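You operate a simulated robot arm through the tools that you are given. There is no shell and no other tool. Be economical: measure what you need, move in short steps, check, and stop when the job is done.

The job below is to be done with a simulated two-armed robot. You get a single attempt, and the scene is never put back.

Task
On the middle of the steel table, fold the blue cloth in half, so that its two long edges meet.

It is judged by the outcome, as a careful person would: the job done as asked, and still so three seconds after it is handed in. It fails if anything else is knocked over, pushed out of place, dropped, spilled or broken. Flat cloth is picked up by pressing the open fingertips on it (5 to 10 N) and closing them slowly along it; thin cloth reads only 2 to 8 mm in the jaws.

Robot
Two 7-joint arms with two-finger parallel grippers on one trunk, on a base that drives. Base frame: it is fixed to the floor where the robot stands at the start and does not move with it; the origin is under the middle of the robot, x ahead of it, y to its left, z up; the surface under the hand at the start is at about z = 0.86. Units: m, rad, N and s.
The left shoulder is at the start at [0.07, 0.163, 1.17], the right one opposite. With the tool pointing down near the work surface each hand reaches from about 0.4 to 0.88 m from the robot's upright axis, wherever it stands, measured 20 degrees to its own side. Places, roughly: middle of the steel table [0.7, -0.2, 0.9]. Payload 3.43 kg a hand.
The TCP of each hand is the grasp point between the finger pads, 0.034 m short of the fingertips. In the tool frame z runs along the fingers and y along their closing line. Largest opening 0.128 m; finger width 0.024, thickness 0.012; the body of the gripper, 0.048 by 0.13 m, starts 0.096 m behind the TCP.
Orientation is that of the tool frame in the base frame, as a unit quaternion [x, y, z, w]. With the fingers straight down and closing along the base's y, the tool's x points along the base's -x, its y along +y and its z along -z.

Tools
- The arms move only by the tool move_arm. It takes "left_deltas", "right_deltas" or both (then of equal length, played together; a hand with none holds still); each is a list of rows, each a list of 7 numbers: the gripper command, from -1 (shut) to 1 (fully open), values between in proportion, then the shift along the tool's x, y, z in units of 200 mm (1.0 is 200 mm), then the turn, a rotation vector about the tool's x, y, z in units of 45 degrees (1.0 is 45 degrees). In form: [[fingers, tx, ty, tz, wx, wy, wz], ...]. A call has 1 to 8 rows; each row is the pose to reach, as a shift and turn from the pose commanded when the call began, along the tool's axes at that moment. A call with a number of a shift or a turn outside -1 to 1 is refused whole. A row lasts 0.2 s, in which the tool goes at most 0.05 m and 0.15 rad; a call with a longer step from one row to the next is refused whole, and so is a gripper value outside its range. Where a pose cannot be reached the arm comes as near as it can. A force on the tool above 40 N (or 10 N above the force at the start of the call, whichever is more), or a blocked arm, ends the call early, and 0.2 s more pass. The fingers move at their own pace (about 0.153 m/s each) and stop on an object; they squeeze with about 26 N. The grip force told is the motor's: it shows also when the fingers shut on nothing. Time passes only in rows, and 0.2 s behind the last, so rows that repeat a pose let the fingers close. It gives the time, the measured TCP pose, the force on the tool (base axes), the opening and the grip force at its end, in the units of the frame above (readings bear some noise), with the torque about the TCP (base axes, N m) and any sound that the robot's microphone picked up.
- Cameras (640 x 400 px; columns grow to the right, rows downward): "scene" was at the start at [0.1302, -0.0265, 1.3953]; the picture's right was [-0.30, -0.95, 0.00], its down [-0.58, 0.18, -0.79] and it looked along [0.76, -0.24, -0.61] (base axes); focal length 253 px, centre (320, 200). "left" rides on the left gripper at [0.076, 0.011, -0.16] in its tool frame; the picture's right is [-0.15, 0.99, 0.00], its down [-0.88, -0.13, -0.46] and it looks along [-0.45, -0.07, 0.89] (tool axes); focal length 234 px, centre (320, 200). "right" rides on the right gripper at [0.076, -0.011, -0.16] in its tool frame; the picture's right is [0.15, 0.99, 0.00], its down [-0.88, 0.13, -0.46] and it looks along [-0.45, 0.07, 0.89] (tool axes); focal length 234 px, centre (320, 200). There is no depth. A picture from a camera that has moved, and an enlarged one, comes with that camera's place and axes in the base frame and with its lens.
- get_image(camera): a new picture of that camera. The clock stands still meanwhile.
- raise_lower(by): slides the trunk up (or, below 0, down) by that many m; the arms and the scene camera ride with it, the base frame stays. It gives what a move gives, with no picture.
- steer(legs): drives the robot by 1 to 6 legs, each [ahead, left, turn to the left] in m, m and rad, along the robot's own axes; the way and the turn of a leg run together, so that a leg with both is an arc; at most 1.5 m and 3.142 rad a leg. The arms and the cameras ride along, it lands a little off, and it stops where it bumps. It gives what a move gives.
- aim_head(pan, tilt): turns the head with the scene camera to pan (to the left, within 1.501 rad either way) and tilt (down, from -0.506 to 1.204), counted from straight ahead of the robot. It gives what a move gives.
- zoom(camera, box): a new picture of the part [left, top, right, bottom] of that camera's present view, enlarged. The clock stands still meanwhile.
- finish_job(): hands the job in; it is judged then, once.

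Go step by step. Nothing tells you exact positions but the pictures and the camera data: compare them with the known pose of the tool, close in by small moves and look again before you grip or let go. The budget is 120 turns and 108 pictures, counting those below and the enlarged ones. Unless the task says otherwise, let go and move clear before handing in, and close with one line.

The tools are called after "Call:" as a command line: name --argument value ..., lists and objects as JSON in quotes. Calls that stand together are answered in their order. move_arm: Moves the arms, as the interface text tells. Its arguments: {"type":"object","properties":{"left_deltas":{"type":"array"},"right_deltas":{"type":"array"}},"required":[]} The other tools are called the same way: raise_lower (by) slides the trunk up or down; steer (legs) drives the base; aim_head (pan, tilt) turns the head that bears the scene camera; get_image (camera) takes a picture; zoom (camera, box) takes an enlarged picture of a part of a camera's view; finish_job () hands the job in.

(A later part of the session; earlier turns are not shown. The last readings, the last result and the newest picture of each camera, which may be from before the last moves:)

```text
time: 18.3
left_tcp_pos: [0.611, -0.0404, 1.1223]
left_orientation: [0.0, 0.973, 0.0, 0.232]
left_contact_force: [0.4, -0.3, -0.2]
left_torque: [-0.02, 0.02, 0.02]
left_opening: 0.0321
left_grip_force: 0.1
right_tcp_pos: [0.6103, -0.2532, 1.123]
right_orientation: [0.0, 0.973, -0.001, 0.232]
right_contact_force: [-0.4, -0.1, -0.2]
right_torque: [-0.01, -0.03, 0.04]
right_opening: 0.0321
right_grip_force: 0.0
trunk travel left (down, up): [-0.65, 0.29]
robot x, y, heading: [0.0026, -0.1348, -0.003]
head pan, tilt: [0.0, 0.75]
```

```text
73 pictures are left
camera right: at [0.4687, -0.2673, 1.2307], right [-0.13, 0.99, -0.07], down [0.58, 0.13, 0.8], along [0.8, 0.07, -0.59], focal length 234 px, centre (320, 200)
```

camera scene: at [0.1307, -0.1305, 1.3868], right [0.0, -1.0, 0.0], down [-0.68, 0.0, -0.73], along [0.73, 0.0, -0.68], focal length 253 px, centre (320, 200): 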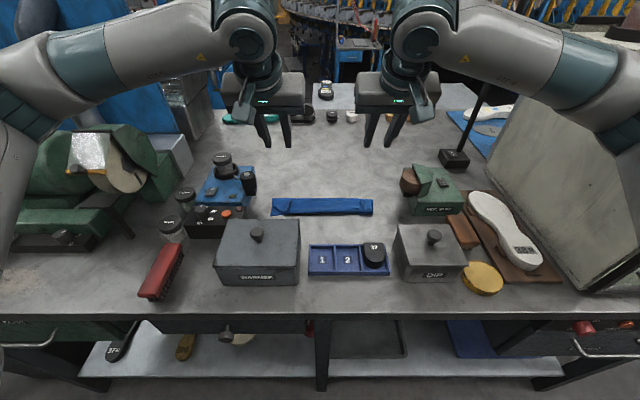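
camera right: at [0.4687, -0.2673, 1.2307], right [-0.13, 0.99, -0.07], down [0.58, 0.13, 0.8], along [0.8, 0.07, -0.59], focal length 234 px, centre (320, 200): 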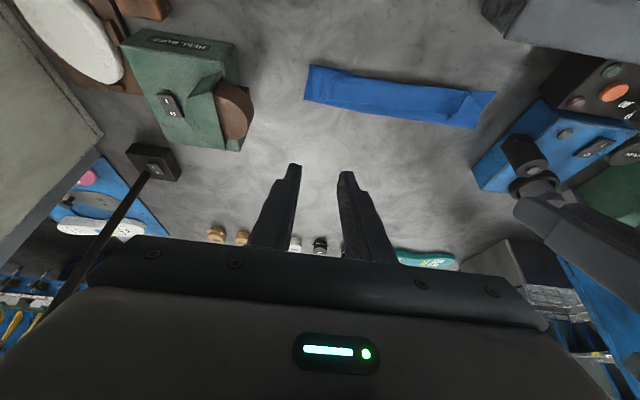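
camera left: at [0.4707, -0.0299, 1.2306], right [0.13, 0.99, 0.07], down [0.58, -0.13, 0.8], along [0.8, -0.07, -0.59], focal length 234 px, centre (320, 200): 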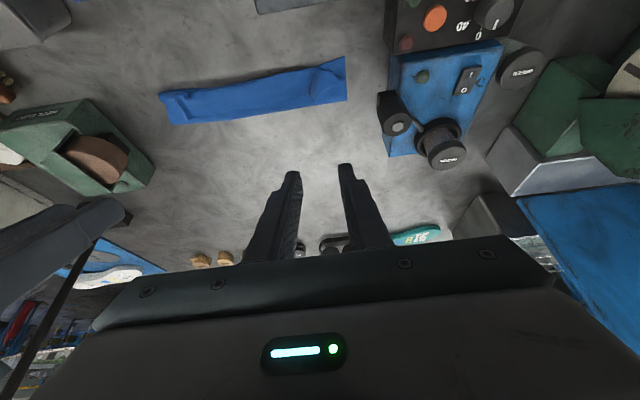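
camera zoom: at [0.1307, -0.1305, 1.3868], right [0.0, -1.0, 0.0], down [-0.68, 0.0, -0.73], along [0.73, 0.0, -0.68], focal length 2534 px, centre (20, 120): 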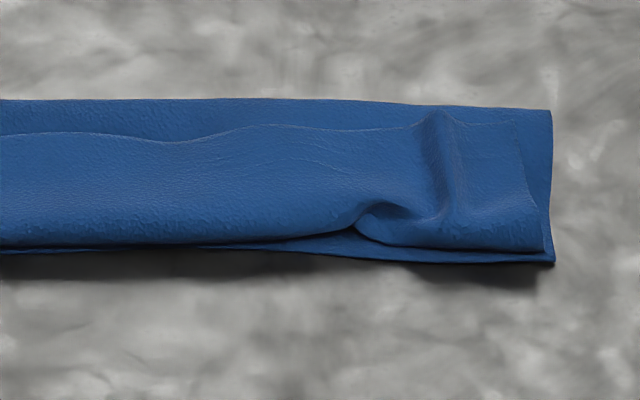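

The pinch ridges still stand on the hem at y ≈ −0.037 and −0.258, with the rim near x 0.68, so I can take them right there. I'll level the hands and come above.

Call:
move_arm --left_deltas '[[-0.5, -0.005, 0.003, 0.15, 0, 0.15, 0], [-0.5, -0.01, 0.006, 0.3, 0, 0.3, 0], [-0.5, -0.015, 0.009, 0.45, 0, 0.45, 0], [-0.5, -0.018, 0.012, 0.6, 0, 0.596, 0], [-0.5, -0.0195, 0.012, 0.749, 0, 0.596, 0], [-0.5, -0.0195, 0.012, 0.749, 0, 0.596, 0]]' --right_deltas '[[-0.5, -0.006, -0.005, 0.15, 0, 0.15, 0], [-0.5, -0.012, -0.01, 0.3, 0, 0.3, 0], [-0.5, -0.018, -0.015, 0.45, 0, 0.45, 0], [-0.5, -0.024, -0.02, 0.6, 0, 0.596, 0], [-0.5, -0.03, -0.0235, 0.76, 0, 0.596, 0], [-0.5, -0.03, -0.0235, 0.76, 0, 0.596, 0]]'

Call:
get_image --camera "left"

Call:
get_image --camera "right"

```text
time: 19.7
left_tcp_pos: [0.6799, -0.039, 0.9929]
left_orientation: [0.0, 1.0, 0.001, 0.0]
left_contact_force: [-0.5, 0.5, 0.9]
left_torque: [-0.01, -0.04, -0.01]
left_opening: 0.0319
left_grip_force: 0.0
right_tcp_pos: [0.6839, -0.2562, 0.9905]
right_orientation: [0.0, 1.0, 0.0, 0.0]
right_contact_force: [-0.7, -0.2, 0.1]
right_torque: [-0.02, 0.0, 0.01]
right_opening: 0.0318
right_grip_force: 0.1
trunk travel left (down, up): [-0.65, 0.29]
robot x, y, heading: [-0.0013, -0.1262, -0.001]
head pan, tilt: [0.0, 0.75]
```

```text
72 pictures are left
camera left: at [0.6031, -0.0273, 1.1523], right [0.15, 0.99, 0.0], down [0.88, -0.13, 0.46], along [0.45, -0.07, -0.89], focal length 234 px, centre (320, 200)
```

left: 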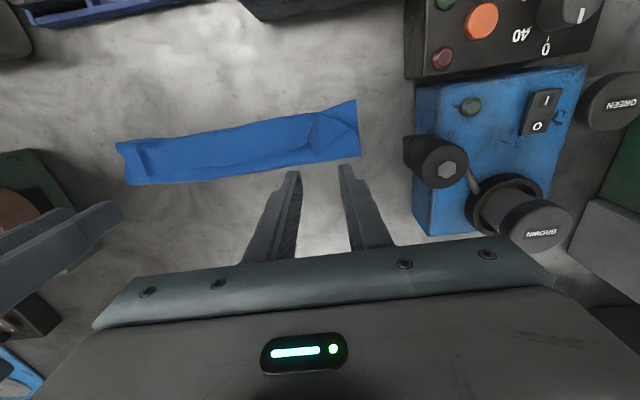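

```text
71 pictures are left
camera right: at [0.6063, -0.2706, 1.1493], right [-0.15, 0.99, 0.0], down [0.88, 0.13, 0.46], along [0.45, 0.07, -0.89], focal length 234 px, centre (320, 200)
```

right: 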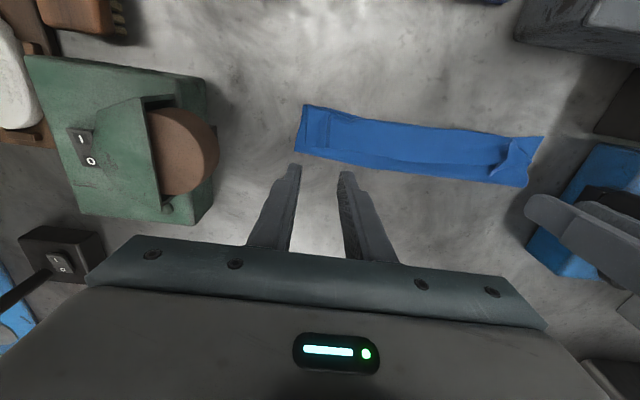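

Call:
zoom --camera "left" --box '[260, 90, 388, 170]'

Call:
zoom --camera "right" --box '[260, 90, 388, 170]'

```text
5.00 times, centred on (324, 130) of left
camera zoom: at [0.6031, -0.0273, 1.1523], right [0.15, 0.99, 0.0], down [0.88, -0.13, 0.46], along [0.45, -0.07, -0.89], focal length 1171 px, centre (300, 550)
```

zoom: 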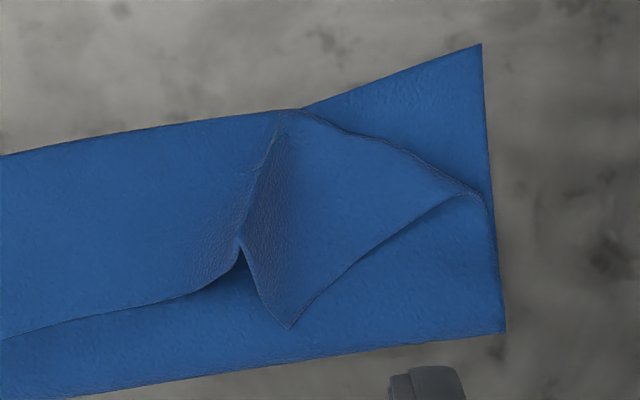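

```text
5.00 times, centred on (324, 130) of right
camera zoom: at [0.6063, -0.2706, 1.1493], right [-0.15, 0.99, 0.0], down [0.88, 0.13, 0.46], along [0.45, 0.07, -0.89], focal length 1171 px, centre (300, 550)
```

zoom: 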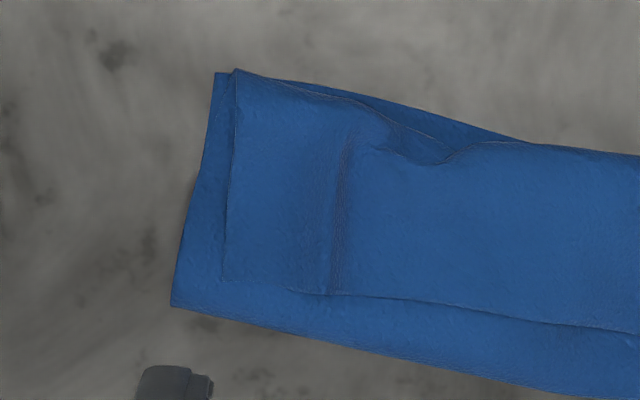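

I can see the ridges well. I'll align over them and descend to just above.

Call:
move_arm --left_deltas '[[-0.5, 0.02, -0.065, 0.1, 0, 0, 0], [-0.5, 0.02, -0.065, 0.25, 0, 0, 0], [-0.5, 0.02, -0.065, 0.36, 0, 0, 0], [-0.5, 0.02, -0.065, 0.42, 0, 0, 0], [-0.5, 0.02, -0.065, 0.435, 0, 0, 0], [-0.5, 0.02, -0.065, 0.435, 0, 0, 0]]' --right_deltas '[[-0.5, 0, 0.02, 0.1, 0, 0, 0], [-0.5, 0, 0.02, 0.25, 0, 0, 0], [-0.5, 0, 0.02, 0.36, 0, 0, 0], [-0.5, 0, 0.02, 0.41, 0, 0, 0], [-0.5, 0, 0.02, 0.43, 0, 0, 0], [-0.5, 0, 0.02, 0.43, 0, 0, 0]]'

Call:
zoom --camera "left" --box '[240, 100, 400, 200]'

Call:
zoom --camera "right" --box '[240, 100, 400, 200]'

```text
time: 21.1
left_tcp_pos: [0.678, -0.0498, 0.9021]
left_orientation: [0.0, 1.0, 0.0, 0.001]
left_contact_force: [-0.1, -0.1, 0.6]
left_torque: [0.01, 0.02, -0.02]
left_opening: 0.0317
left_grip_force: 0.1
right_tcp_pos: [0.6849, -0.2531, 0.9056]
right_orientation: [0.001, 1.0, 0.0, 0.001]
right_contact_force: [0.0, -0.4, -0.1]
right_torque: [-0.02, 0.01, 0.01]
right_opening: 0.0321
right_grip_force: 0.0
trunk travel left (down, up): [-0.65, 0.29]
robot x, y, heading: [-0.0001, -0.1229, -0.002]
head pan, tilt: [0.0, 0.75]
```

```text
4.00 times, centred on (320, 150) of left
camera zoom: at [0.601, -0.0392, 1.0622], right [0.15, 0.99, 0.0], down [0.88, -0.13, 0.46], along [0.45, -0.07, -0.89], focal length 937 px, centre (320, 400)
```

zoom: 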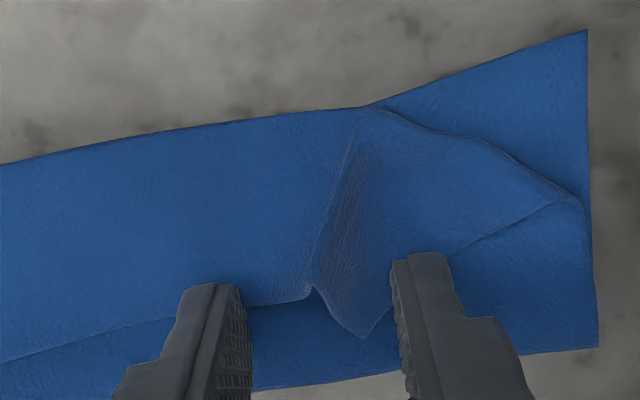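

```text
4.00 times, centred on (320, 150) of right
camera zoom: at [0.607, -0.2665, 1.0636], right [-0.15, 0.99, 0.0], down [0.88, 0.13, 0.46], along [0.45, 0.07, -0.89], focal length 937 px, centre (320, 400)
```

zoom: 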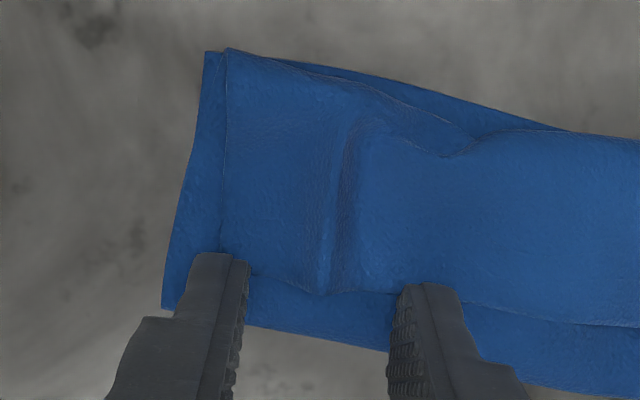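

Both ridges sit between the open fingers with the rim overlapping by ~8 mm. I'll lower lightly and close.

Call:
move_arm --left_deltas '[[-0.5, 0, 0, 0.01, 0, 0, 0], [-0.5, 0, 0, 0.02, 0, 0, 0], [-0.5, 0, 0, 0.02, 0, 0, 0]]' --right_deltas '[[-0.5, 0, 0, 0.02, 0, 0, 0], [-0.5, 0, 0, 0.036, 0, 0, 0], [-0.5, 0, 0, 0.036, 0, 0, 0]]'

```text
time: 21.9
left_tcp_pos: [0.6776, -0.0486, 0.9001]
left_orientation: [0.001, 1.0, 0.001, 0.0]
left_contact_force: [-0.4, 0.0, 0.3]
left_torque: [0.0, 0.02, -0.02]
left_opening: 0.0318
left_grip_force: 0.0
right_tcp_pos: [0.6848, -0.2522, 0.8973]
right_orientation: [0.001, 1.0, 0.0, 0.001]
right_contact_force: [0.0, 0.9, 1.2]
right_torque: [-0.06, -0.01, -0.01]
right_opening: 0.0319
right_grip_force: 0.1
trunk travel left (down, up): [-0.65, 0.29]
robot x, y, heading: [0.0016, -0.1287, 0.004]
head pan, tilt: [0.0, 0.75]
```

Call:
move_arm --left_deltas '[[-0.5, 0, 0, 0.012, 0, 0, 0], [-0.6, 0, 0, 0.014, 0, 0, 0], [-0.7, 0, 0, 0.014, 0, 0, 0], [-0.8, 0, 0, 0.014, 0, 0, 0], [-0.9, 0, 0, 0.014, 0, 0, 0], [-1, 0, 0, 0.014, 0, 0, 0], [-1, 0, 0, 0.014, 0, 0, 0]]' --right_deltas '[[-0.5, 0, 0, 0, 0, 0, 0], [-0.6, 0, 0, 0, 0, 0, 0], [-0.7, 0, 0, 0, 0, 0, 0], [-0.8, 0, 0, 0, 0, 0, 0], [-0.9, 0, 0, 0, 0, 0, 0], [-1, 0, 0, 0, 0, 0, 0], [-1, 0, 0, 0, 0, 0, 0]]'

Call:
zoom --camera "left" --box '[240, 100, 400, 200]'

Call:
zoom --camera "right" --box '[240, 100, 400, 200]'

```text
time: 23.5
left_tcp_pos: [0.6771, -0.0492, 0.8984]
left_orientation: [0.0, 1.0, 0.0, 0.001]
left_contact_force: [-0.2, -6.1, 2.8]
left_torque: [-0.21, 0.03, 0.03]
left_opening: 0.0026
left_grip_force: 26.0
right_tcp_pos: [0.6838, -0.2519, 0.8989]
right_orientation: [0.0, 1.0, 0.0, 0.001]
right_contact_force: [0.8, 5.5, 1.4]
right_torque: [0.19, 0.01, -0.06]
right_opening: 0.0018
right_grip_force: 26.2
trunk travel left (down, up): [-0.65, 0.29]
robot x, y, heading: [-0.0014, -0.1304, -0.003]
head pan, tilt: [0.0, 0.75]
```

```text
4.00 times, centred on (320, 150) of left
camera zoom: at [0.6002, -0.0388, 1.0569], right [0.15, 0.99, 0.0], down [0.88, -0.13, 0.46], along [0.45, -0.07, -0.89], focal length 937 px, centre (320, 400)
```

zoom: 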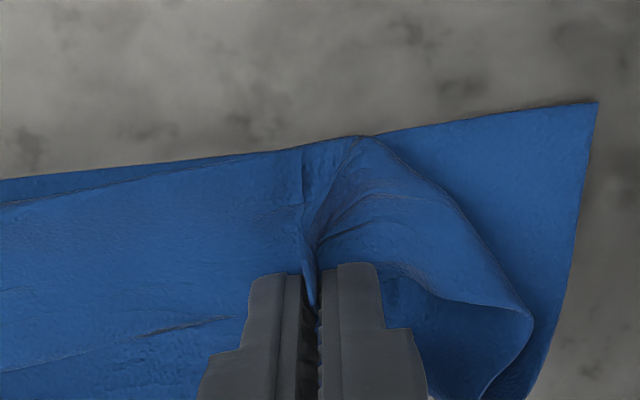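

```text
4.00 times, centred on (320, 150) of right
camera zoom: at [0.6062, -0.266, 1.0565], right [-0.15, 0.99, 0.0], down [0.88, 0.13, 0.46], along [0.45, 0.07, -0.89], focal length 937 px, centre (320, 400)
```

zoom: 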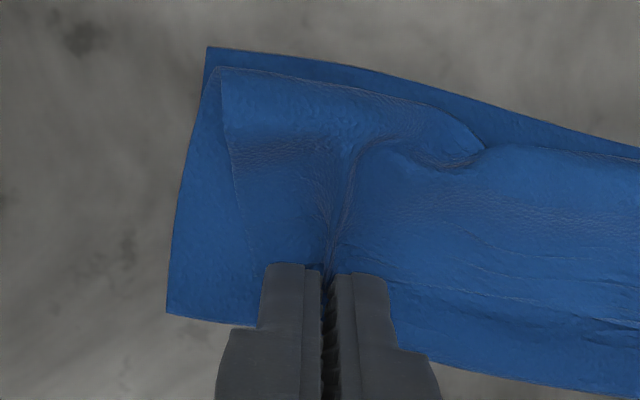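

Closed on 2–3 mm at each side. I'll lift 2.5 cm to see which layers came along.

Call:
move_arm --left_deltas '[[-1, 0, 0, -0.06, 0, 0, 0], [-1, -0.03, 0, -0.125, 0, 0, 0], [-1, -0.03, 0, -0.125, 0, 0, 0]]' --right_deltas '[[-1, 0, 0, -0.06, 0, 0, 0], [-1, -0.03, 0, -0.125, 0, 0, 0], [-1, -0.03, 0, -0.125, 0, 0, 0]]'

Call:
zoom --camera "scene" --box '[256, 150, 384, 230]'

Call:
get_image --camera "left"

Call:
get_image --camera "right"

```text
time: 24.3
left_tcp_pos: [0.6829, -0.0503, 0.9215]
left_orientation: [0.0, 1.0, 0.001, 0.0]
left_contact_force: [0.9, -6.9, 0.0]
left_torque: [-0.18, -0.04, 0.05]
left_opening: 0.0027
left_grip_force: 26.3
right_tcp_pos: [0.6914, -0.2528, 0.9218]
right_orientation: [0.001, 1.0, 0.001, 0.002]
right_contact_force: [-0.8, 5.6, 0.2]
right_torque: [0.23, -0.01, -0.02]
right_opening: 0.0017
right_grip_force: 26.2
trunk travel left (down, up): [-0.65, 0.29]
robot x, y, heading: [-0.0016, -0.13, -0.003]
head pan, tilt: [0.0, 0.75]
```

```text
5.00 times, centred on (320, 190) of scene
camera zoom: at [0.1306, -0.1304, 1.387], right [0.0, -1.0, 0.0], down [-0.68, 0.0, -0.73], along [0.73, 0.0, -0.68], focal length 1267 px, centre (320, 250)
```

zoom: 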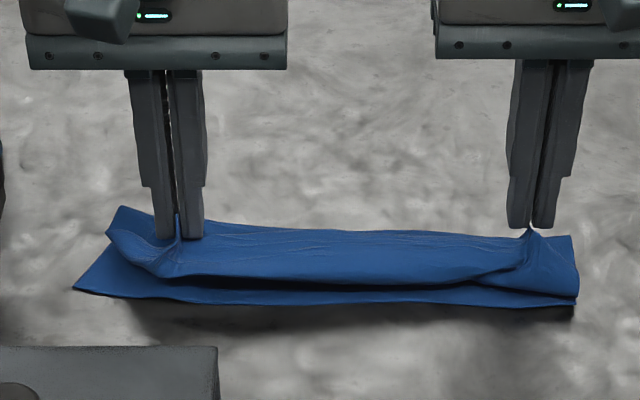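

```text
63 pictures are left
camera left: at [0.6066, -0.0391, 1.0809], right [0.15, 0.99, 0.0], down [0.88, -0.13, 0.46], along [0.45, -0.07, -0.89], focal length 234 px, centre (320, 200)
```

left: 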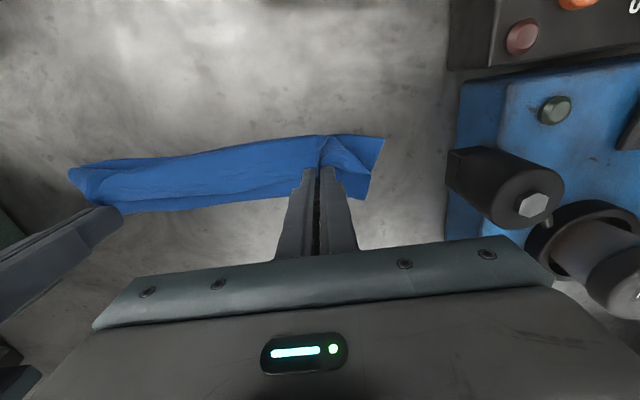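

```text
62 pictures are left
camera right: at [0.6134, -0.2671, 1.0805], right [-0.15, 0.99, 0.0], down [0.88, 0.13, 0.46], along [0.45, 0.07, -0.89], focal length 234 px, centre (320, 200)
```

right: 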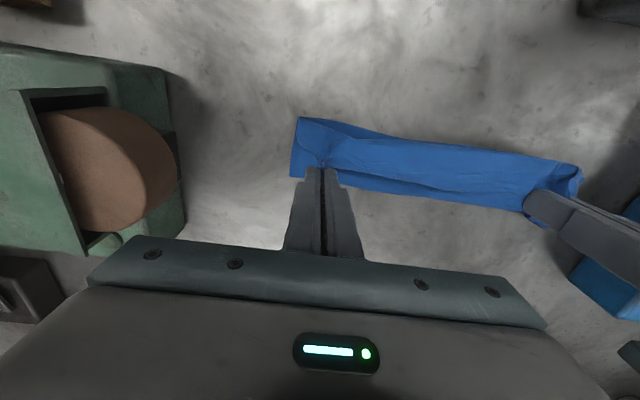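

Both rims are held. I'll draw them towards the far side to unroll the cloth and watch whether the bottom layer stays.

Call:
move_arm --left_deltas '[[-1, -0.1, 0, -0.05, 0, 0, 0], [-1, -0.2, 0, -0.05, 0, 0, 0], [-1, -0.3, 0, -0.05, 0, 0, 0], [-1, -0.3, 0, -0.05, 0, 0, 0]]' --right_deltas '[[-1, -0.1, 0, -0.05, 0, 0, 0], [-1, -0.2, 0, -0.05, 0, 0, 0], [-1, -0.3, 0, -0.05, 0, 0, 0], [-1, -0.3, 0, -0.05, 0, 0, 0]]'

Call:
zoom --camera "scene" --box '[240, 140, 400, 240]'

```text
time: 25.3
left_tcp_pos: [0.7425, -0.0487, 0.9318]
left_orientation: [0.0, 1.0, 0.0, 0.0]
left_contact_force: [-0.9, -6.5, 0.5]
left_torque: [-0.2, 0.02, 0.07]
left_opening: 0.0025
left_grip_force: 25.9
right_tcp_pos: [0.7508, -0.2528, 0.9318]
right_orientation: [0.0, 1.0, 0.0, 0.001]
right_contact_force: [0.1, 6.4, 0.8]
right_torque: [0.24, 0.03, -0.09]
right_opening: 0.0016
right_grip_force: 26.0
trunk travel left (down, up): [-0.65, 0.29]
robot x, y, heading: [0.0001, -0.1325, -0.004]
head pan, tilt: [0.0, 0.75]
```

```text
4.00 times, centred on (320, 190) of scene
camera zoom: at [0.1299, -0.1304, 1.3871], right [0.0, -1.0, 0.0], down [-0.68, 0.0, -0.73], along [0.73, 0.0, -0.68], focal length 1014 px, centre (320, 240)
```

zoom: 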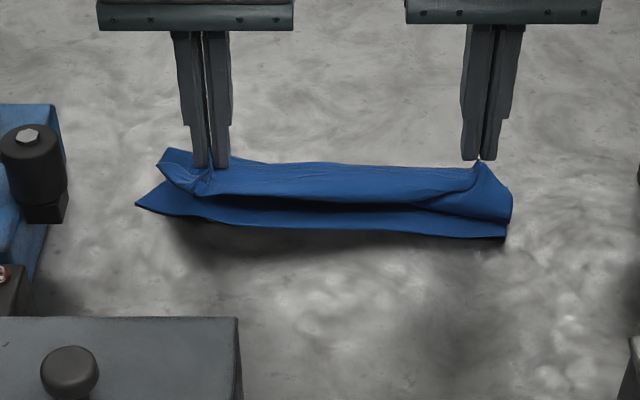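

The whole cloth came along, so I'll lift it clear and let it hang and unroll, then lay it down flat again.

Call:
move_arm --left_deltas '[[-1, 0.05, 0, -0.15, 0, 0, 0], [-1, 0.1, 0, -0.3, 0, 0, 0], [-1, 0.15, 0, -0.45, 0, 0, 0], [-1, 0.2, 0, -0.6, 0, 0, 0], [-1, 0.25, 0, -0.75, 0, 0, 0], [-1, 0.25, 0, -0.85, 0, 0, 0], [-1, 0.25, 0, -0.85, 0, 0, 0], [-1, 0.25, 0, -0.85, 0, 0, 0]]' --right_deltas '[[-1, 0.05, 0, -0.15, 0, 0, 0], [-1, 0.1, 0, -0.3, 0, 0, 0], [-1, 0.15, 0, -0.45, 0, 0, 0], [-1, 0.2, 0, -0.6, 0, 0, 0], [-1, 0.25, 0, -0.75, 0, 0, 0], [-1, 0.25, 0, -0.85, 0, 0, 0], [-1, 0.25, 0, -0.85, 0, 0, 0], [-1, 0.25, 0, -0.85, 0, 0, 0]]'

Call:
get_image --camera "scene"

Call:
zoom --camera "scene" --box '[240, 100, 400, 200]'

```text
time: 27.1
left_tcp_pos: [0.6945, -0.0487, 1.1022]
left_orientation: [0.0, 1.0, 0.001, 0.001]
left_contact_force: [-0.1, -6.3, 0.0]
left_torque: [-0.19, -0.02, 0.08]
left_opening: 0.0026
left_grip_force: 26.8
right_tcp_pos: [0.699, -0.254, 1.1016]
right_orientation: [0.0, 1.0, 0.0, 0.001]
right_contact_force: [1.1, 5.7, -0.1]
right_torque: [0.23, -0.03, -0.06]
right_opening: 0.0018
right_grip_force: 25.8
trunk travel left (down, up): [-0.65, 0.29]
robot x, y, heading: [0.0031, -0.1351, -0.003]
head pan, tilt: [0.0, 0.75]
```

```text
60 pictures are left
camera scene: at [0.1302, -0.1302, 1.387], right [0.0, -1.0, 0.0], down [-0.68, 0.0, -0.73], along [0.73, 0.0, -0.68], focal length 253 px, centre (320, 200)
```

scene: 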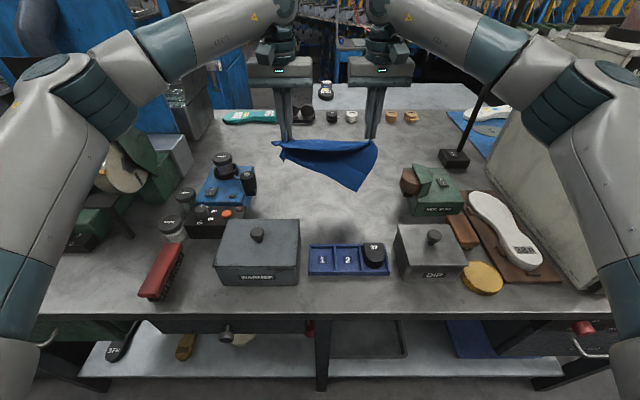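

```text
4.00 times, centred on (320, 150) of scene
camera zoom: at [0.1302, -0.1302, 1.387], right [0.0, -1.0, 0.0], down [-0.68, 0.0, -0.73], along [0.73, 0.0, -0.68], focal length 1014 px, centre (320, 400)
```

zoom: 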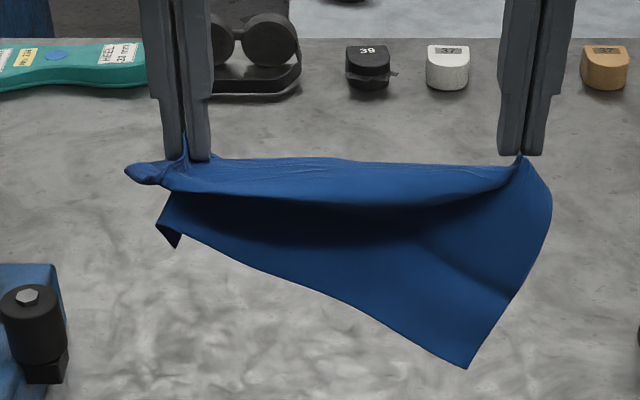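

The right side has opened fully, but the left grip also caught a lower layer. I'll lay the cloth down along an arc, near edge first, then re-grip the left corner.

Call:
move_arm --left_deltas '[[-1, 0.1, 0, 0.08, 0, 0, 0], [-1, 0.21, 0, 0.165, 0, 0, 0], [-1, 0.185, 0, 0.24, 0, 0, 0], [-1, 0.05, 0, 0.28, 0, 0, 0], [-1, -0.075, 0, 0.34, 0, 0, 0], [-1, -0.19, 0, 0.415, 0, 0, 0], [-1, -0.33, 0, 0.57, 0, 0, 0], [-1, -0.425, 0, 0.755, 0, 0, 0]]' --right_deltas '[[-1, 0.1, 0, 0.08, 0, 0, 0], [-1, 0.21, 0, 0.165, 0, 0, 0], [-1, 0.185, 0, 0.24, 0, 0, 0], [-1, 0.05, 0, 0.28, 0, 0, 0], [-1, -0.075, 0, 0.34, 0, 0, 0], [-1, -0.19, 0, 0.415, 0, 0, 0], [-1, -0.33, 0, 0.57, 0, 0, 0], [-1, -0.425, 0, 0.755, 0, 0, 0]]'

Call:
zoom --camera "scene" --box '[224, 120, 416, 240]'

```text
time: 28.9
left_tcp_pos: [0.7809, -0.0463, 0.9501]
left_orientation: [0.002, 1.0, -0.001, 0.0]
left_contact_force: [0.0, -9.3, 0.4]
left_torque: [-0.37, 0.05, 0.08]
left_opening: 0.0026
left_grip_force: 26.0
right_tcp_pos: [0.786, -0.253, 0.9472]
right_orientation: [0.0, 1.0, 0.0, 0.0]
right_contact_force: [-0.9, 9.9, -0.8]
right_torque: [0.34, 0.03, -0.14]
right_opening: 0.0019
right_grip_force: 25.8
trunk travel left (down, up): [-0.65, 0.29]
robot x, y, heading: [-0.0014, -0.1298, -0.003]
head pan, tilt: [0.0, 0.75]
```

```text
3.33 times, centred on (320, 180) of scene
camera zoom: at [0.1325, -0.1304, 1.3869], right [0.0, -1.0, 0.0], down [-0.68, 0.0, -0.73], along [0.73, 0.0, -0.68], focal length 845 px, centre (320, 267)
```

zoom: 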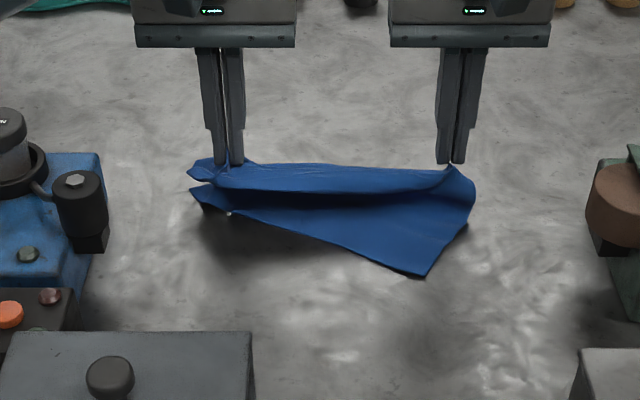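

Call:
move_arm --left_deltas '[[-1, -0.03, 0, 0.1, 0, 0, 0], [-1, -0.05, 0, 0.2, 0, 0, 0], [-0.9, -0.05, 0, 0.2, 0, 0, 0], [-0.7, -0.05, 0, 0.2, 0, 0, 0], [-0.5, -0.05, 0, 0.2, 0, 0, 0], [-0.5, -0.05, 0, 0.0, 0, 0, 0], [-0.5, 0.1, 0.1, -0.2, 0, 0, 0], [-0.5, 0.1, 0.3, -0.35, 0, 0, 0]]' --right_deltas '[[-1, -0.03, 0, 0.1, 0, 0, 0], [-1, -0.05, 0, 0.2, 0, 0, 0], [-1, -0.05, 0, 0.2, 0, 0, 0], [-1, -0.05, 0, 0.2, 0, 0, 0], [-1, -0.05, 0, 0.2, 0, 0, 0], [-1, -0.05, 0, 0.2, 0, 0, 0], [-1, -0.05, 0, 0.2, 0, 0, 0], [-1, -0.05, 0, 0.2, 0, 0, 0]]'

Call:
zoom --camera "scene" --box '[240, 130, 400, 230]'

Call:
get_image --camera "left"

```text
refused: row 7 steps farther than a row can; nothing moved
```

```text
4.00 times, centred on (320, 180) of scene
camera zoom: at [0.1325, -0.1304, 1.3869], right [0.0, -1.0, 0.0], down [-0.68, 0.0, -0.73], along [0.73, 0.0, -0.68], focal length 1014 px, centre (320, 280)
```

zoom: 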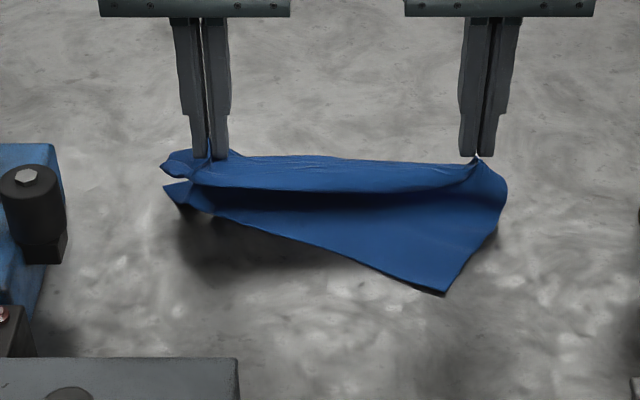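

```text
56 pictures are left
camera left: at [0.7049, -0.0357, 1.1094], right [0.15, 0.99, 0.0], down [0.88, -0.13, 0.46], along [0.45, -0.07, -0.89], focal length 234 px, centre (320, 200)
```

left: 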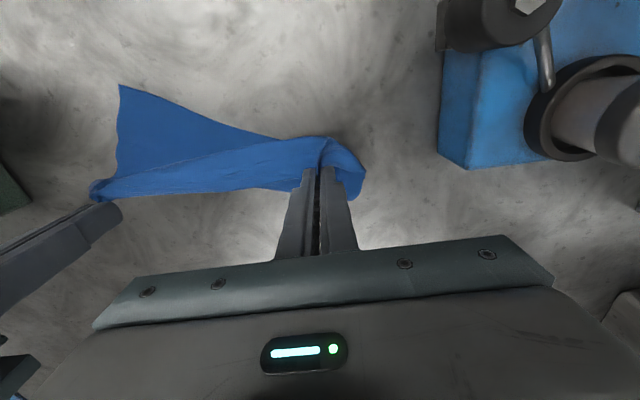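

I'll open the left hand here, a few centimetres up, so that the caught layer falls free, and then look.

Call:
move_arm --left_deltas '[[-0.8, 0, 0, 0, 0, 0, 0], [-0.5, 0, 0, 0, 0, 0, 0], [-0.3, 0, 0, 0, 0, 0, 0], [-0.3, 0, 0, -0.15, 0, 0, 0], [-0.3, 0, 0, -0.35, 0, 0, 0], [-0.3, 0, 0.2, -0.35, 0, 0, 0], [-0.3, 0, 0.4, -0.35, 0, 0, 0]]'

Call:
zoom --camera "scene" --box '[240, 130, 400, 230]'

Call:
get_image --camera "left"

```text
time: 30.5
left_tcp_pos: [0.7764, 0.0348, 1.0202]
left_orientation: [0.001, 1.0, 0.0, 0.001]
left_contact_force: [-0.4, 1.1, -0.3]
left_torque: [0.02, 0.0, 0.02]
left_opening: 0.0448
left_grip_force: 0.2
right_tcp_pos: [0.7835, -0.2525, 0.9493]
right_orientation: [0.001, 1.0, -0.001, 0.001]
right_contact_force: [0.2, -1.0, -0.4]
right_torque: [-0.03, 0.01, 0.04]
right_opening: 0.0016
right_grip_force: 25.7
trunk travel left (down, up): [-0.65, 0.29]
robot x, y, heading: [-0.0008, -0.1295, -0.006]
head pan, tilt: [0.0, 0.75]
```

```text
4.00 times, centred on (320, 180) of scene
camera zoom: at [0.1299, -0.1289, 1.3871], right [0.0, -1.0, 0.0], down [-0.68, 0.0, -0.73], along [0.73, 0.0, -0.68], focal length 1014 px, centre (320, 280)
```

zoom: 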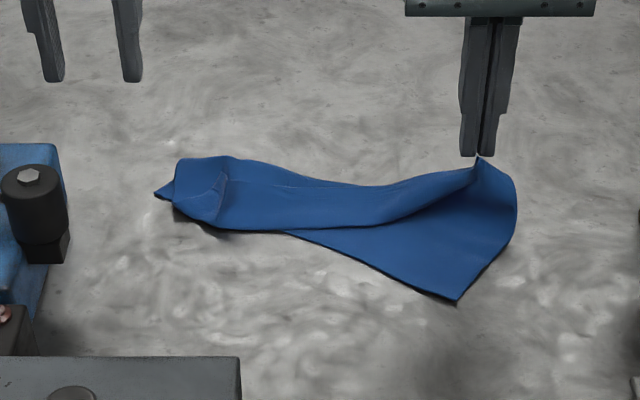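

```text
54 pictures are left
camera left: at [0.7001, 0.0452, 1.1805], right [0.15, 0.99, 0.0], down [0.88, -0.13, 0.46], along [0.45, -0.07, -0.89], focal length 234 px, centre (320, 200)
```

left: 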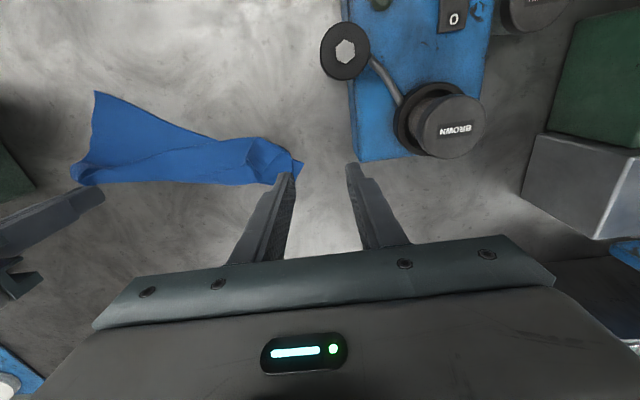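

Call:
zoom --camera "scene" --box '[272, 160, 336, 200]'

Call:
zoom --camera "left" --box '[150, 100, 310, 200]'

```text
10.00 times, centred on (304, 180) of scene
camera zoom: at [0.1299, -0.1289, 1.3871], right [0.0, -1.0, 0.0], down [-0.68, 0.0, -0.73], along [0.73, 0.0, -0.68], focal length 2534 px, centre (480, 400)
```

zoom: 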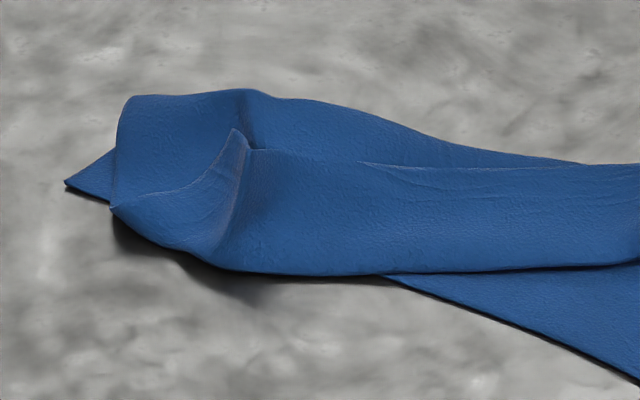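

```text
4.00 times, centred on (230, 150) of left
camera zoom: at [0.7001, 0.0452, 1.1805], right [0.15, 0.99, 0.0], down [0.88, -0.13, 0.46], along [0.45, -0.07, -0.89], focal length 937 px, centre (680, 400)
```

zoom: 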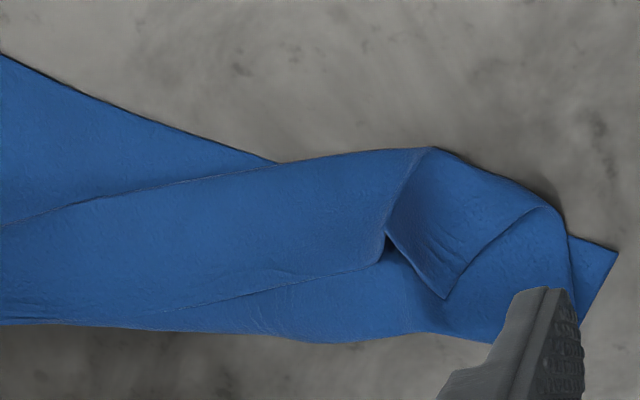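

The left rim ridge now stands about 4 cm up, near (0.774, −0.054, 0.90), so I can pinch just it, without pressing onto the layers below.

Call:
move_arm --left_deltas '[[-0.3, -0.008, -0.2, 0, 0, 0, 0], [-0.3, -0.008, -0.4, 0, 0, 0, 0], [-0.3, -0.008, -0.449, 0.2, 0, 0, 0], [-0.3, -0.008, -0.449, 0.38, 0, 0, 0], [-0.3, -0.008, -0.449, 0.425, 0, 0, 0], [-0.3, -0.008, -0.449, 0.425, 0, 0, 0]]'

Call:
zoom --camera "left" --box '[240, 100, 400, 200]'

Call:
zoom --camera "scene" --box '[264, 150, 328, 190]'

```text
time: 31.9
left_tcp_pos: [0.7794, -0.0585, 0.9357]
left_orientation: [0.0, 1.0, 0.001, 0.001]
left_contact_force: [-0.5, 0.2, 0.1]
left_torque: [-0.01, 0.0, 0.01]
left_opening: 0.0448
left_grip_force: 0.0
right_tcp_pos: [0.7845, -0.2533, 0.9496]
right_orientation: [0.0, 1.0, 0.0, 0.0]
right_contact_force: [-0.5, 1.2, -0.3]
right_torque: [-0.02, 0.0, 0.0]
right_opening: 0.0019
right_grip_force: 25.8
trunk travel left (down, up): [-0.65, 0.29]
robot x, y, heading: [-0.0017, -0.1283, -0.003]
head pan, tilt: [0.0, 0.75]
```

```text
4.00 times, centred on (320, 150) of left
camera zoom: at [0.7031, -0.0478, 1.0946], right [0.15, 0.99, 0.0], down [0.88, -0.13, 0.46], along [0.45, -0.07, -0.89], focal length 937 px, centre (320, 400)
```

zoom: 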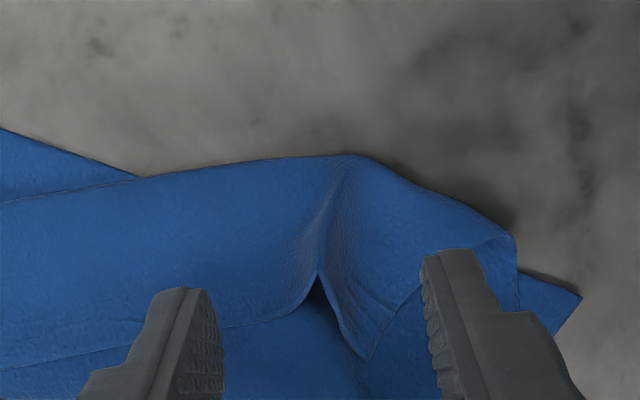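

```text
10.00 times, centred on (296, 170) of scene
camera zoom: at [0.1306, -0.1302, 1.387], right [0.0, -1.0, 0.0], down [-0.68, 0.0, -0.73], along [0.73, 0.0, -0.68], focal length 2534 px, centre (560, 500)
```

zoom: 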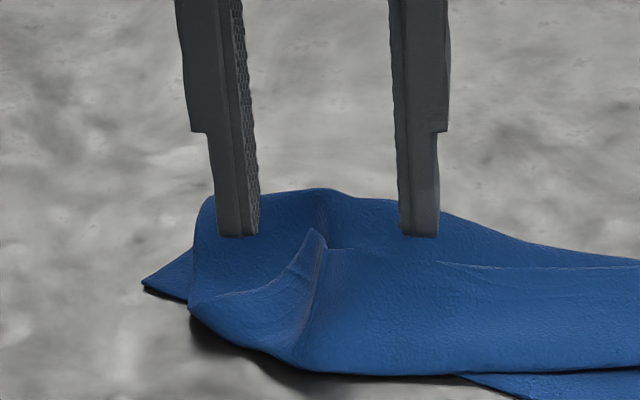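

Call:
move_arm --left_deltas '[[-0.3, 0.01, 0, 0.05, 0, 0, 0], [-0.3, 0.01, 0, 0.085, 0, 0, 0], [-0.5, 0.01, 0, 0.085, 0, 0, 0], [-0.7, 0.01, 0, 0.085, 0, 0, 0], [-0.85, 0.01, 0, 0.085, 0, 0, 0], [-1, 0.01, 0, 0.085, 0, 0, 0], [-1, 0.01, 0, 0.085, 0, 0, 0]]'

Call:
zoom --camera "left" --box '[240, 100, 400, 200]'

Call:
zoom --camera "scene" --box '[264, 150, 328, 190]'

```text
time: 33.5
left_tcp_pos: [0.7773, -0.0585, 0.919]
left_orientation: [0.0, 1.0, 0.001, 0.001]
left_contact_force: [-1.0, -0.2, -1.0]
left_torque: [0.0, -0.02, -0.01]
left_opening: 0.002
left_grip_force: 26.4
right_tcp_pos: [0.7851, -0.2526, 0.9484]
right_orientation: [0.001, 1.0, 0.0, 0.0]
right_contact_force: [-0.3, 0.9, 0.4]
right_torque: [0.0, -0.03, 0.06]
right_opening: 0.002
right_grip_force: 25.8
trunk travel left (down, up): [-0.65, 0.29]
robot x, y, heading: [-0.0015, -0.1282, -0.003]
head pan, tilt: [0.0, 0.75]
```

```text
4.00 times, centred on (320, 150) of left
camera zoom: at [0.7011, -0.0486, 1.0784], right [0.15, 0.99, 0.0], down [0.88, -0.13, 0.46], along [0.45, -0.07, -0.89], focal length 937 px, centre (320, 400)
```

zoom: 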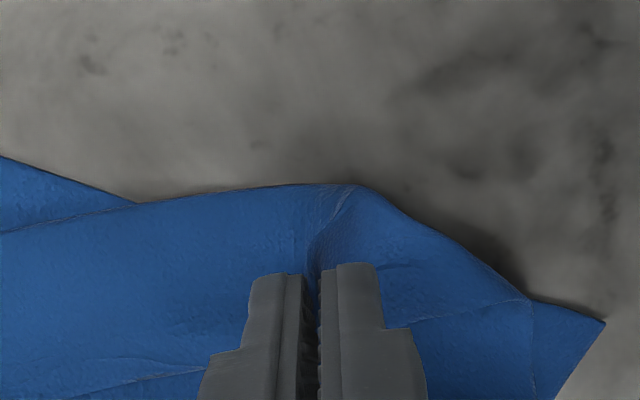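

```text
10.00 times, centred on (296, 170) of scene
camera zoom: at [0.1304, -0.1303, 1.387], right [0.0, -1.0, 0.0], down [-0.68, 0.0, -0.73], along [0.73, 0.0, -0.68], focal length 2534 px, centre (560, 500)
```

zoom: 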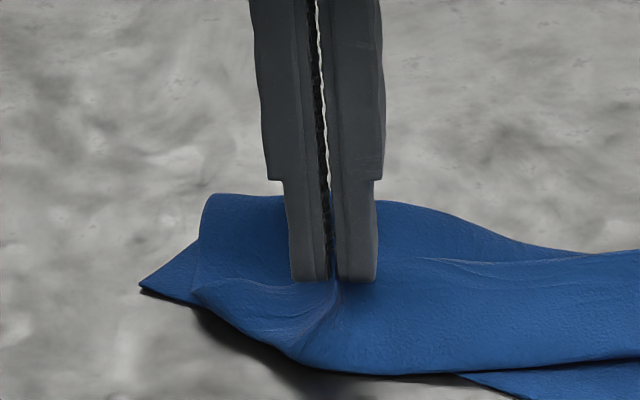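

Gripped without pressing below. I'll lift both hands together to let the cloth hang open.

Call:
move_arm --left_deltas '[[-1, 0.05, 0, -0.15, 0, 0, 0], [-1, 0.1, 0, -0.35, 0, 0, 0], [-1, 0.15, 0, -0.55, 0, 0, 0], [-1, 0.2, 0, -0.75, 0, 0, 0], [-1, 0.25, 0, -0.95, 0, 0, 0], [-1, 0.3, 0, -0.95, 0, 0, 0], [-1, 0.3, 0, -0.95, 0, 0, 0], [-1, 0.3, 0, -0.95, 0, 0, 0]]' --right_deltas '[[-1, 0.05, 0, -0.0, 0, 0, 0], [-1, 0.1, 0, -0.2, 0, 0, 0], [-1, 0.15, 0, -0.4, 0, 0, 0], [-1, 0.2, 0, -0.6, 0, 0, 0], [-1, 0.25, 0, -0.8, 0, 0, 0], [-1, 0.33, 0, -0.8, 0, 0, 0], [-1, 0.33, 0, -0.8, 0, 0, 0], [-1, 0.33, 0, -0.8, 0, 0, 0]]'

Call:
zoom --camera "scene" --box '[224, 100, 416, 220]'

```text
time: 35.3
left_tcp_pos: [0.7179, -0.0598, 1.1099]
left_orientation: [0.001, 1.0, 0.001, 0.001]
left_contact_force: [-0.1, -0.5, -0.3]
left_torque: [0.01, 0.03, -0.05]
left_opening: 0.0024
left_grip_force: 26.1
right_tcp_pos: [0.7178, -0.2541, 1.1109]
right_orientation: [0.001, 1.0, 0.0, 0.0]
right_contact_force: [0.4, 0.7, 0.4]
right_torque: [0.0, 0.0, 0.04]
right_opening: 0.002
right_grip_force: 26.3
trunk travel left (down, up): [-0.65, 0.29]
robot x, y, heading: [0.0016, -0.1294, 0.002]
head pan, tilt: [0.0, 0.75]
```

```text
3.33 times, centred on (320, 160) of scene
camera zoom: at [0.1299, -0.1304, 1.3871], right [0.0, -1.0, 0.0], down [-0.68, 0.0, -0.73], along [0.73, 0.0, -0.68], focal length 845 px, centre (320, 333)
```

zoom: 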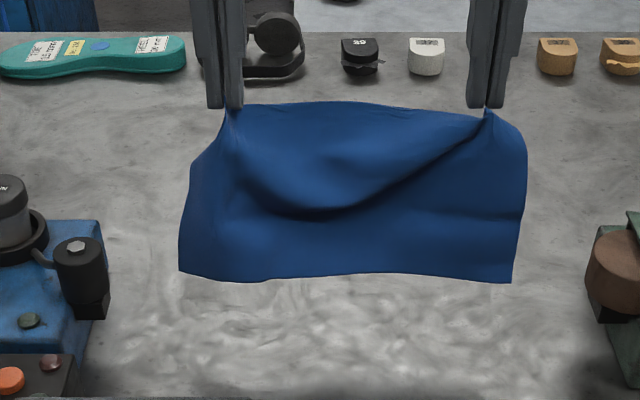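

Excellent: the cloth hangs fully open, held only at its rim. Since the rim points away from me, the better fold is: set the bottom edge down on the far side, lay the lower half towards me, then carry the rim forward over it, so that the rim leads. First I'll tauten and move forward, just above touch.

Call:
move_arm --left_deltas '[[-1, -0.1, 0.02, 0, 0, 0, 0], [-1, -0.2, 0.04, 0, 0, 0, 0], [-1, -0.285, 0.05, 0.05, 0, 0, 0], [-1, -0.285, 0.05, 0.13, 0, 0, 0], [-1, -0.285, 0.05, 0.2, 0, 0, 0], [-1, -0.285, 0.05, 0.2, 0, 0, 0], [-1, -0.285, 0.05, 0.2, 0, 0, 0]]' --right_deltas '[[-1, -0.1, -0.02, 0, 0, 0, 0], [-1, -0.2, -0.03, 0, 0, 0, 0], [-1, -0.285, -0.03, 0.05, 0, 0, 0], [-1, -0.285, -0.03, 0.13, 0, 0, 0], [-1, -0.285, -0.03, 0.2, 0, 0, 0], [-1, -0.285, -0.03, 0.2, 0, 0, 0], [-1, -0.285, -0.03, 0.2, 0, 0, 0]]'

Call:
zoom --camera "scene" --box '[240, 110, 400, 210]'

Call:
get_image --camera "right"

```text
time: 36.9
left_tcp_pos: [0.7754, -0.0483, 1.0694]
left_orientation: [0.0, 1.0, 0.001, 0.001]
left_contact_force: [-0.4, -1.1, -0.4]
left_torque: [-0.1, -0.01, -0.02]
left_opening: 0.0025
left_grip_force: 25.7
right_tcp_pos: [0.776, -0.259, 1.0699]
right_orientation: [0.0, 1.0, 0.0, 0.001]
right_contact_force: [0.1, 2.5, -0.3]
right_torque: [0.06, 0.02, 0.01]
right_opening: 0.002
right_grip_force: 26.3
trunk travel left (down, up): [-0.65, 0.29]
robot x, y, heading: [0.0022, -0.1305, -0.008]
head pan, tilt: [0.0, 0.75]
```

```text
4.00 times, centred on (320, 160) of scene
camera zoom: at [0.1303, -0.1303, 1.387], right [0.0, -1.0, 0.0], down [-0.68, 0.0, -0.73], along [0.73, 0.0, -0.68], focal length 1014 px, centre (320, 360)
```

zoom: 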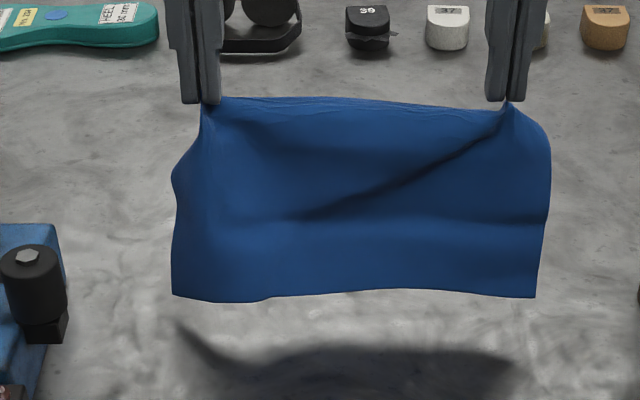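

```text
45 pictures are left
camera right: at [0.6984, -0.2725, 1.2281], right [-0.15, 0.99, 0.0], down [0.88, 0.13, 0.46], along [0.45, 0.07, -0.89], focal length 234 px, centre (320, 200)
```

right: 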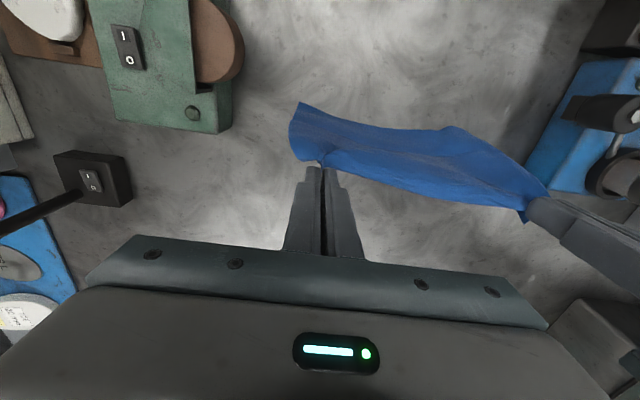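

The stiff cloth slants back towards me. I'll tilt the fingertips outward 45° so the lower edge hangs straight below before touching down.

Call:
move_arm --left_deltas '[[-1, 0.01, 0, 0.01, 0, -0.17, 0], [-1, 0.02, 0, 0.02, 0, -0.34, 0], [-1, 0.03, 0, 0.03, 0, -0.51, 0], [-1, 0.04, 0, 0.04, 0, -0.68, 0], [-1, 0.05, 0, 0.05, 0, -0.85, 0], [-1, 0.05, 0, 0.05, 0, -1, 0], [-1, 0.05, 0, 0.05, 0, -1, 0], [-1, 0.05, 0, 0.05, 0, -1, 0]]' --right_deltas '[[-1, 0.01, 0, 0.01, 0, -0.17, 0], [-1, 0.02, 0, 0.02, 0, -0.34, 0], [-1, 0.03, 0, 0.03, 0, -0.51, 0], [-1, 0.04, 0, 0.04, 0, -0.68, 0], [-1, 0.05, 0, 0.05, 0, -0.85, 0], [-1, 0.05, 0, 0.05, 0, -1, 0], [-1, 0.05, 0, 0.05, 0, -1, 0], [-1, 0.05, 0, 0.05, 0, -1, 0]]'

Call:
zoom --camera "scene" --box '[224, 110, 416, 230]'

Call:
get_image --camera "right"

```text
time: 38.7
left_tcp_pos: [0.7646, -0.0489, 1.0593]
left_orientation: [-0.001, 0.924, 0.001, 0.383]
left_contact_force: [0.5, -3.1, 0.0]
left_torque: [-0.08, 0.01, -0.08]
left_opening: 0.0022
left_grip_force: 25.8
right_tcp_pos: [0.7657, -0.2606, 1.0609]
right_orientation: [0.001, 0.924, -0.001, 0.383]
right_contact_force: [0.9, 2.0, -0.5]
right_torque: [0.12, 0.02, 0.03]
right_opening: 0.0018
right_grip_force: 25.5
trunk travel left (down, up): [-0.65, 0.29]
robot x, y, heading: [-0.002, -0.1316, -0.0]
head pan, tilt: [0.0, 0.75]
```

```text
3.33 times, centred on (320, 170) of scene
camera zoom: at [0.1302, -0.1304, 1.387], right [0.0, -1.0, 0.0], down [-0.68, 0.0, -0.73], along [0.73, 0.0, -0.68], focal length 845 px, centre (320, 300)
```

zoom: 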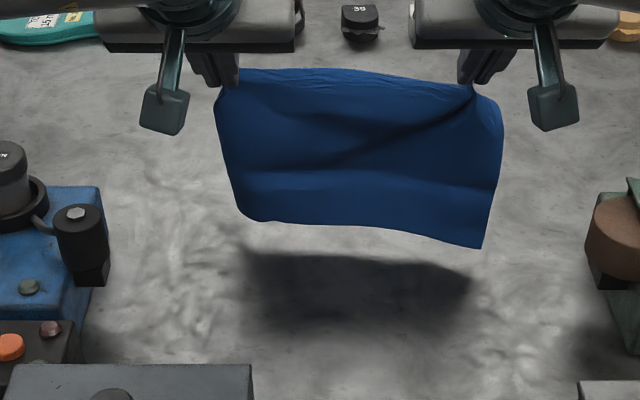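

```text
43 pictures are left
camera right: at [0.5976, -0.2728, 1.1185], right [-0.1, 0.99, -0.1], down [0.3, 0.13, 0.95], along [0.95, 0.07, -0.31], focal length 234 px, centre (320, 200)
```

right: 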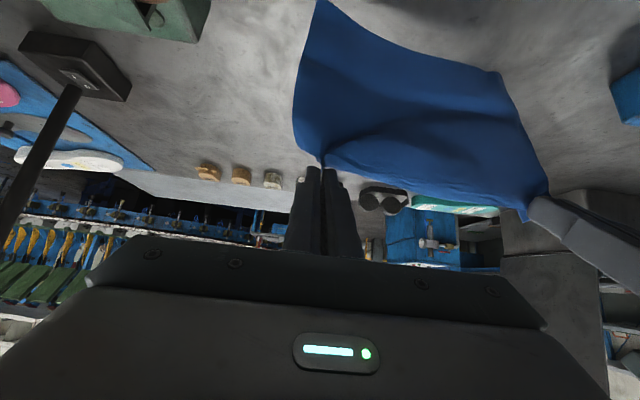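

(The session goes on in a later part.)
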